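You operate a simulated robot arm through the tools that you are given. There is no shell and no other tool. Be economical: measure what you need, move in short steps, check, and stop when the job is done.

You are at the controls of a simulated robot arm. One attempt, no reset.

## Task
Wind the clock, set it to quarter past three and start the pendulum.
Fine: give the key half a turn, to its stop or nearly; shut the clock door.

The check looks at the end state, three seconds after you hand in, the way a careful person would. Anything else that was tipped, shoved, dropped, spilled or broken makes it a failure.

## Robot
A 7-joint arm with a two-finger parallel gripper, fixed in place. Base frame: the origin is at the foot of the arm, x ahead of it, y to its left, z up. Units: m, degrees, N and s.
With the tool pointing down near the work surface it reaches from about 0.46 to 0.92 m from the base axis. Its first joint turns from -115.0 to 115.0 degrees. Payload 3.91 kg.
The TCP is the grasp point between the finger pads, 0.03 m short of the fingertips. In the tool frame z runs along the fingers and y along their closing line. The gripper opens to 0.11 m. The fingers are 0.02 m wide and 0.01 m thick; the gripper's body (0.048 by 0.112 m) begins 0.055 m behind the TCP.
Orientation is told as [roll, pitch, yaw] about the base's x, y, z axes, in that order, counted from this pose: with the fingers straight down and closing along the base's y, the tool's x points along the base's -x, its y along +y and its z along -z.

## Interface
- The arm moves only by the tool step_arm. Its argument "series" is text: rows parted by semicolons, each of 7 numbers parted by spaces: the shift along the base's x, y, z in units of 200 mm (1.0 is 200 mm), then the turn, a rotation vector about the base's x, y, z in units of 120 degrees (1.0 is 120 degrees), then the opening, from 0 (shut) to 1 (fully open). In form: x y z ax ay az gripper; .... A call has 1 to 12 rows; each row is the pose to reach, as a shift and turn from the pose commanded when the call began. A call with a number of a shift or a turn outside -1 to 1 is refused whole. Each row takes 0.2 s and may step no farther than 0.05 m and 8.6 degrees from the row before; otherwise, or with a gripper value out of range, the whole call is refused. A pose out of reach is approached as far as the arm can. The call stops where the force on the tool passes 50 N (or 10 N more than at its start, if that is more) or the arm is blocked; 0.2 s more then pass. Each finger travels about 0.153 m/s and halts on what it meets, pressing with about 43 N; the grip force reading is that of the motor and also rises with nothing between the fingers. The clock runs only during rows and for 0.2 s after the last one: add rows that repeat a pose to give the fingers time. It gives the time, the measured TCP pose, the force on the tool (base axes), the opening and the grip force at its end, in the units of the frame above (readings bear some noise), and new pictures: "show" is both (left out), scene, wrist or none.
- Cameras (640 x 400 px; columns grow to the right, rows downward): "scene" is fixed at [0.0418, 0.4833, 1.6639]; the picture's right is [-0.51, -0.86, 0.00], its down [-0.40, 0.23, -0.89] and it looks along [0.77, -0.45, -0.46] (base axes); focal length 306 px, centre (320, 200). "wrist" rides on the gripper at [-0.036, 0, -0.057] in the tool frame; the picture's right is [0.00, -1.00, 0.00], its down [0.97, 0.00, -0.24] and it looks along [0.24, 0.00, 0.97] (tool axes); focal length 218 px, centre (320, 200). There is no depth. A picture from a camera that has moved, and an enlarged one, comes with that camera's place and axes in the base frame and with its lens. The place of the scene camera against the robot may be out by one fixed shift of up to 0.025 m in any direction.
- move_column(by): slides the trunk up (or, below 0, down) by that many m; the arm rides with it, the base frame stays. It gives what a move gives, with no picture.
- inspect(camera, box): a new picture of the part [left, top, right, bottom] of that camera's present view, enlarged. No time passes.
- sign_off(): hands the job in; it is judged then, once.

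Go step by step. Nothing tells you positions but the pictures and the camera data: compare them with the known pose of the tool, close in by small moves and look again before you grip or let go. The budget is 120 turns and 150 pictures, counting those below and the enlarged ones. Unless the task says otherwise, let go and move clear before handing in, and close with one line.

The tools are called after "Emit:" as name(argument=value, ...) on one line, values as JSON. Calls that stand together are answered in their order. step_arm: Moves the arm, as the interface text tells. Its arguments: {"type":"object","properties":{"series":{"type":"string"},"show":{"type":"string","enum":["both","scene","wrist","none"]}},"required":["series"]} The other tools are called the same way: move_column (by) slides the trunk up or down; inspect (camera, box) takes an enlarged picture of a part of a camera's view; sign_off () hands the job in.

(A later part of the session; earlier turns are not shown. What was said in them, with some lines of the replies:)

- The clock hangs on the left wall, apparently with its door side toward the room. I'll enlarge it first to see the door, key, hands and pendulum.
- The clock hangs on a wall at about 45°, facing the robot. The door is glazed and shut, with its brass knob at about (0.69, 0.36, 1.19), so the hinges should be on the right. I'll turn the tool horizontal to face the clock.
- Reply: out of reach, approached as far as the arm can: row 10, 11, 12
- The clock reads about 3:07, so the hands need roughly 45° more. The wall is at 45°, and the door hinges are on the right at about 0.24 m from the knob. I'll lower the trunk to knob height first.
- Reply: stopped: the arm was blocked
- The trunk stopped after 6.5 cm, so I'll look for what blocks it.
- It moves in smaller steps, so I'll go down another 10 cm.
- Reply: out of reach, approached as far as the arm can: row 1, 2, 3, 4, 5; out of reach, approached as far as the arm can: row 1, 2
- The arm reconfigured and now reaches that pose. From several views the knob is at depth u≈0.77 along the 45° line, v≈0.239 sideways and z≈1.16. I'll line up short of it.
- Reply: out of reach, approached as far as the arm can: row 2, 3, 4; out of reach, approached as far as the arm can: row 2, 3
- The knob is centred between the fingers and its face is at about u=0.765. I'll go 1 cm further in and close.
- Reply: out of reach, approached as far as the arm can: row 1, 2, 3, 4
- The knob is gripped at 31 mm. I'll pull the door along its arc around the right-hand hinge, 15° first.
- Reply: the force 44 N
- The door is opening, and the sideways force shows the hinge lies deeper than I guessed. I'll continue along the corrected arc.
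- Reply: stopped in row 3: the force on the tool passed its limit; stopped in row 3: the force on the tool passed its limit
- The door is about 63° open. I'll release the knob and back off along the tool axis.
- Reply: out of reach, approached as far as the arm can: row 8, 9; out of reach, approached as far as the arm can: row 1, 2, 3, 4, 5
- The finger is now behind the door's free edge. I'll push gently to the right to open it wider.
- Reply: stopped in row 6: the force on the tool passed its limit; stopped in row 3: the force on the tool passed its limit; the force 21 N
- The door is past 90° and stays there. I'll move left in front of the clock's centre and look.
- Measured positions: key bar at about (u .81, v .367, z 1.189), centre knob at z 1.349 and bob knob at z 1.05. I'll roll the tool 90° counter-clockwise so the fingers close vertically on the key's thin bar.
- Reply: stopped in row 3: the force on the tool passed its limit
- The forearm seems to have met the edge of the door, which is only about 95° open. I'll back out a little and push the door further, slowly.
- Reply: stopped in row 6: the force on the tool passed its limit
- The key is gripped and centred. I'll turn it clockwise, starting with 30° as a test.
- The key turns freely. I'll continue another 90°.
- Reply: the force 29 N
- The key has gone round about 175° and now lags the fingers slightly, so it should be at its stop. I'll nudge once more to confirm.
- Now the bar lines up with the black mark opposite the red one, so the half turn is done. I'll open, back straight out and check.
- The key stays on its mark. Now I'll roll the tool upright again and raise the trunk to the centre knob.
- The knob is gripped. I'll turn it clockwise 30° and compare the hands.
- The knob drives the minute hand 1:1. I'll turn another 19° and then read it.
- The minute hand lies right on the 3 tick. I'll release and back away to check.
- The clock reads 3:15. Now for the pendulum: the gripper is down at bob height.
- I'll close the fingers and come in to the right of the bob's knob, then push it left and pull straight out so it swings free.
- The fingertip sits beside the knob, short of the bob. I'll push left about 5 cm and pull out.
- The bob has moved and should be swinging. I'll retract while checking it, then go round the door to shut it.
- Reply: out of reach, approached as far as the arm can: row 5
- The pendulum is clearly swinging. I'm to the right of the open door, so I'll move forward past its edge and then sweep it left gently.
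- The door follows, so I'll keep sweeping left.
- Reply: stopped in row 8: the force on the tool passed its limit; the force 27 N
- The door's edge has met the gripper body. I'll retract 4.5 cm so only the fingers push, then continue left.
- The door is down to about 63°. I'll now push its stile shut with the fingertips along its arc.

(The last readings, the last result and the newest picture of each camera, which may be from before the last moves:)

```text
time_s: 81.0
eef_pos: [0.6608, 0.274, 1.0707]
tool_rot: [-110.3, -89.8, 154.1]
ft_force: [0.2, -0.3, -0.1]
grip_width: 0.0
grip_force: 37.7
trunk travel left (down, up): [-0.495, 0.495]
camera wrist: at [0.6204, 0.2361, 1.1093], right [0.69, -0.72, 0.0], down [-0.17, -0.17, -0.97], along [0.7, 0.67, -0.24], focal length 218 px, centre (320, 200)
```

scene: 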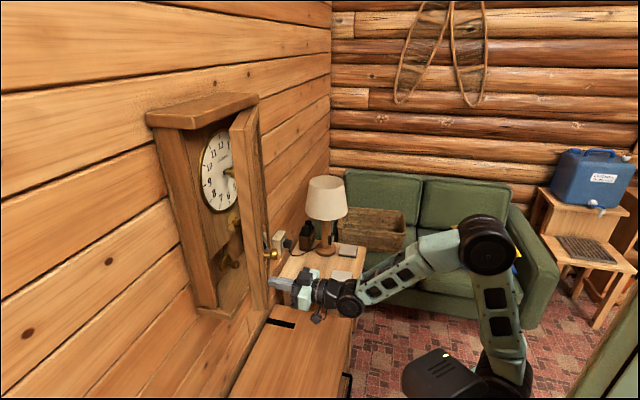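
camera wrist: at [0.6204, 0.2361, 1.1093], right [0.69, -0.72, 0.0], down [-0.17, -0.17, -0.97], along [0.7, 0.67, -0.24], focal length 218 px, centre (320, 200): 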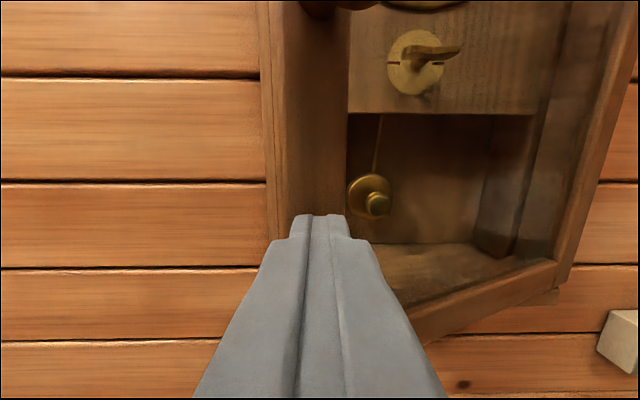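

Emit:
step_arm(series="0.017 0.061 0 0 0 0 0;0.034 0.122 0 0 0 0 0;0.06 0.18 0 0 0 0 0;0.087 0.239 0 0 0 0 0;0.117 0.294 0 0 0 0 0;0.147 0.348 0 0 0 0 0;0.175 0.39 0 0 0 0 0;0.203 0.433 0 0 0 0 0;0.225 0.458 0 0 0 0 0;0.246 0.483 0 0 0 0 0;0.26 0.497 0 0 0 0 0;0.274 0.511 0 0 0 0 0")

```text
time_s: 83.4
eef_pos: [0.7083, 0.369, 1.0715]
tool_rot: [-62.2, -89.6, 105.9]
ft_force: [-20.1, -30.4, -6.2]
grip_width: 0.0002
grip_force: 37.9
trunk travel left (down, up): [-0.495, 0.495]
stopped in row 11: the force on the tool passed its limit (the readings are from after the stop); the commanded pose is now the measured one
camera wrist: at [0.6675, 0.3315, 1.1098], right [0.69, -0.72, 0.01], down [-0.17, -0.17, -0.97], along [0.7, 0.67, -0.24], focal length 218 px, centre (320, 200)
```

scene: 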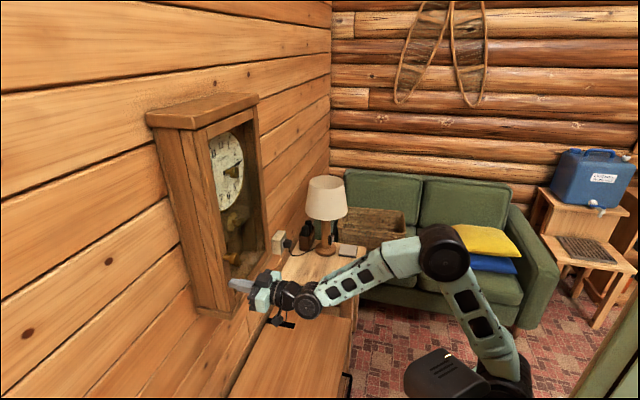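
wrist: 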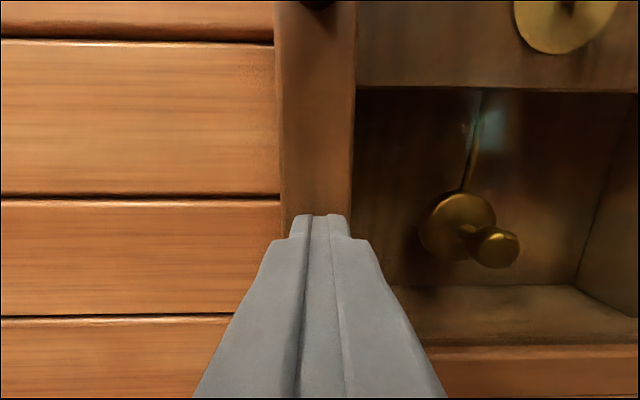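

The door is against its stop and the bob is still swinging behind the glass. I'll back away and check everything.

Emit:
step_arm(series="-0.08 -0.08 0 0 0 0 0;-0.2 -0.2 0 0 0 0 0;-0.35 -0.35 0 0 0 0 0;-0.5 -0.5 0 0 0 0 0;-0.65 -0.65 0 0 0 0 0;-0.75 -0.75 0 0 0 0 0")

Emit:
inspect(camera="scene", box=[140, 80, 300, 330])

Emit:
inspect(camera="scene", box=[190, 110, 270, 290])

```text
time_s: 84.8
eef_pos: [0.5586, 0.2224, 1.0732]
tool_rot: [-91.5, -89.6, 135.4]
ft_force: [-0.2, -0.3, -0.1]
grip_width: 0.0
grip_force: 38.0
trunk travel left (down, up): [-0.495, 0.495]
camera wrist: at [0.5178, 0.1839, 1.1109], right [0.69, -0.72, 0.01], down [-0.17, -0.17, -0.97], along [0.7, 0.67, -0.24], focal length 218 px, centre (320, 200)
```

scene: 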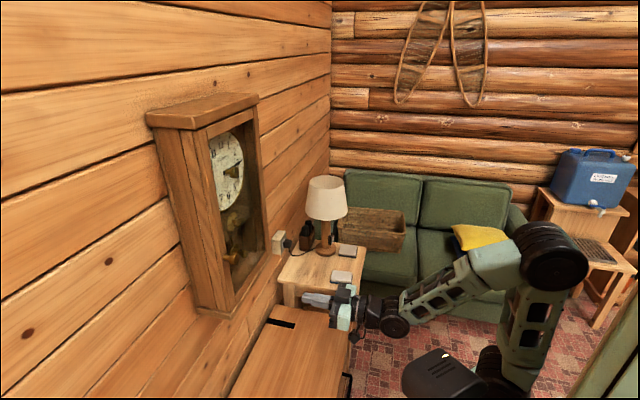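
wrist: 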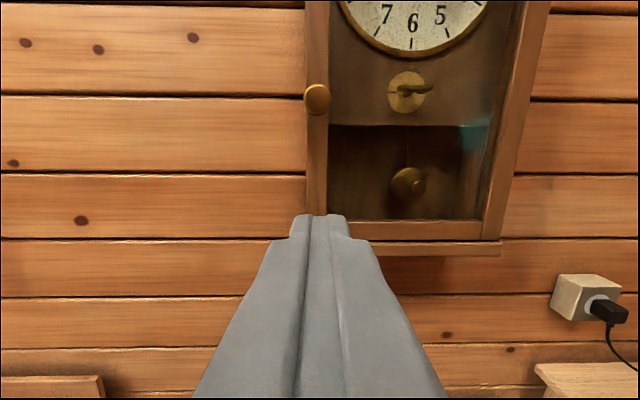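

```text
1.60 times, centred on (220, 205) of scene
camera zoom: at [0.0418, 0.4833, 1.6639], right [-0.51, -0.86, 0.0], down [-0.4, 0.23, -0.89], along [0.77, -0.45, -0.46], focal length 489 px, centre (480, 192)
```

zoom: 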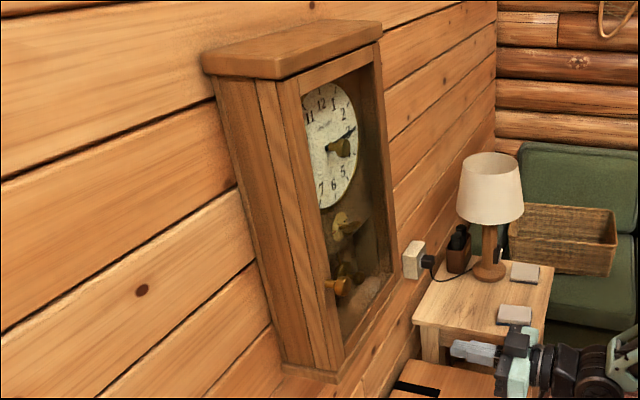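

```text
2.22 times, centred on (230, 200) of scene
camera zoom: at [0.0418, 0.4833, 1.6639], right [-0.51, -0.86, 0.0], down [-0.4, 0.23, -0.89], along [0.77, -0.45, -0.46], focal length 679 px, centre (520, 200)
```

zoom: 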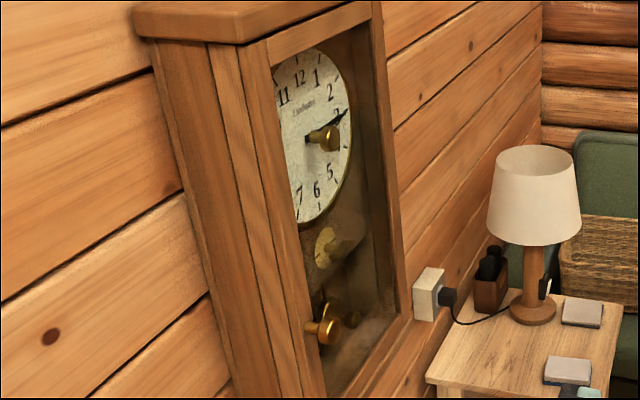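

Emit:
inspect(camera="wrist", box=[370, 50, 450, 210])

Emit:
step_arm(series="0 0 0 0 0 0 0;0 0 0 0 0 0 0", show="wrist")

```text
2.50 times, centred on (410, 130) of wrist
camera zoom: at [0.5178, 0.1839, 1.1109], right [0.69, -0.72, 0.01], down [-0.17, -0.17, -0.97], along [0.7, 0.67, -0.24], focal length 546 px, centre (95, 375)
```

zoom: 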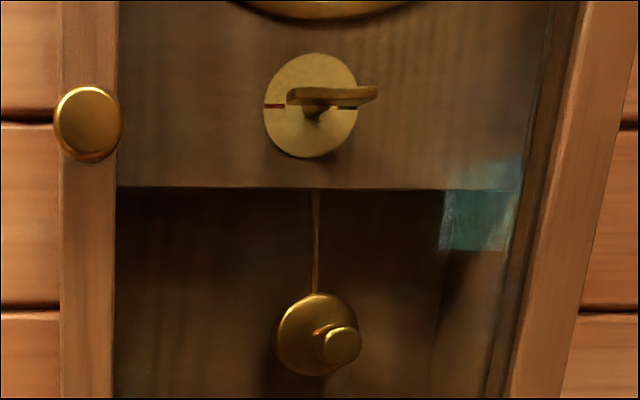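

```text
time_s: 85.4
eef_pos: [0.5582, 0.2213, 1.0728]
tool_rot: [-87.5, -89.7, 131.4]
ft_force: [0.1, -0.3, -0.1]
grip_width: 0.0002
grip_force: 37.5
trunk travel left (down, up): [-0.495, 0.495]
camera wrist: at [0.5181, 0.1841, 1.1109], right [0.69, -0.72, 0.01], down [-0.17, -0.17, -0.97], along [0.7, 0.67, -0.24], focal length 218 px, centre (320, 200)
```

wrist: 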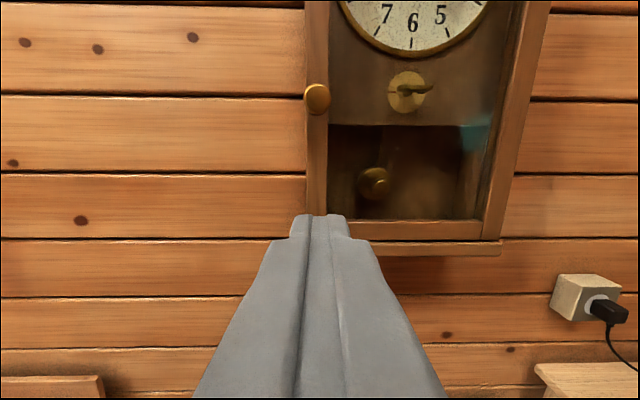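

The key bar is level after its half turn, the hands read 3:15, and the door is shut. The pendulum is swinging well, the arm is clear and nothing else has been disturbed, so I'm handing in.

Emit:
sign_off()

```text
The job is handed in.
```

The clock is wound half a turn, set to 3:15 and its pendulum is swinging, with the door shut and the arm clear.
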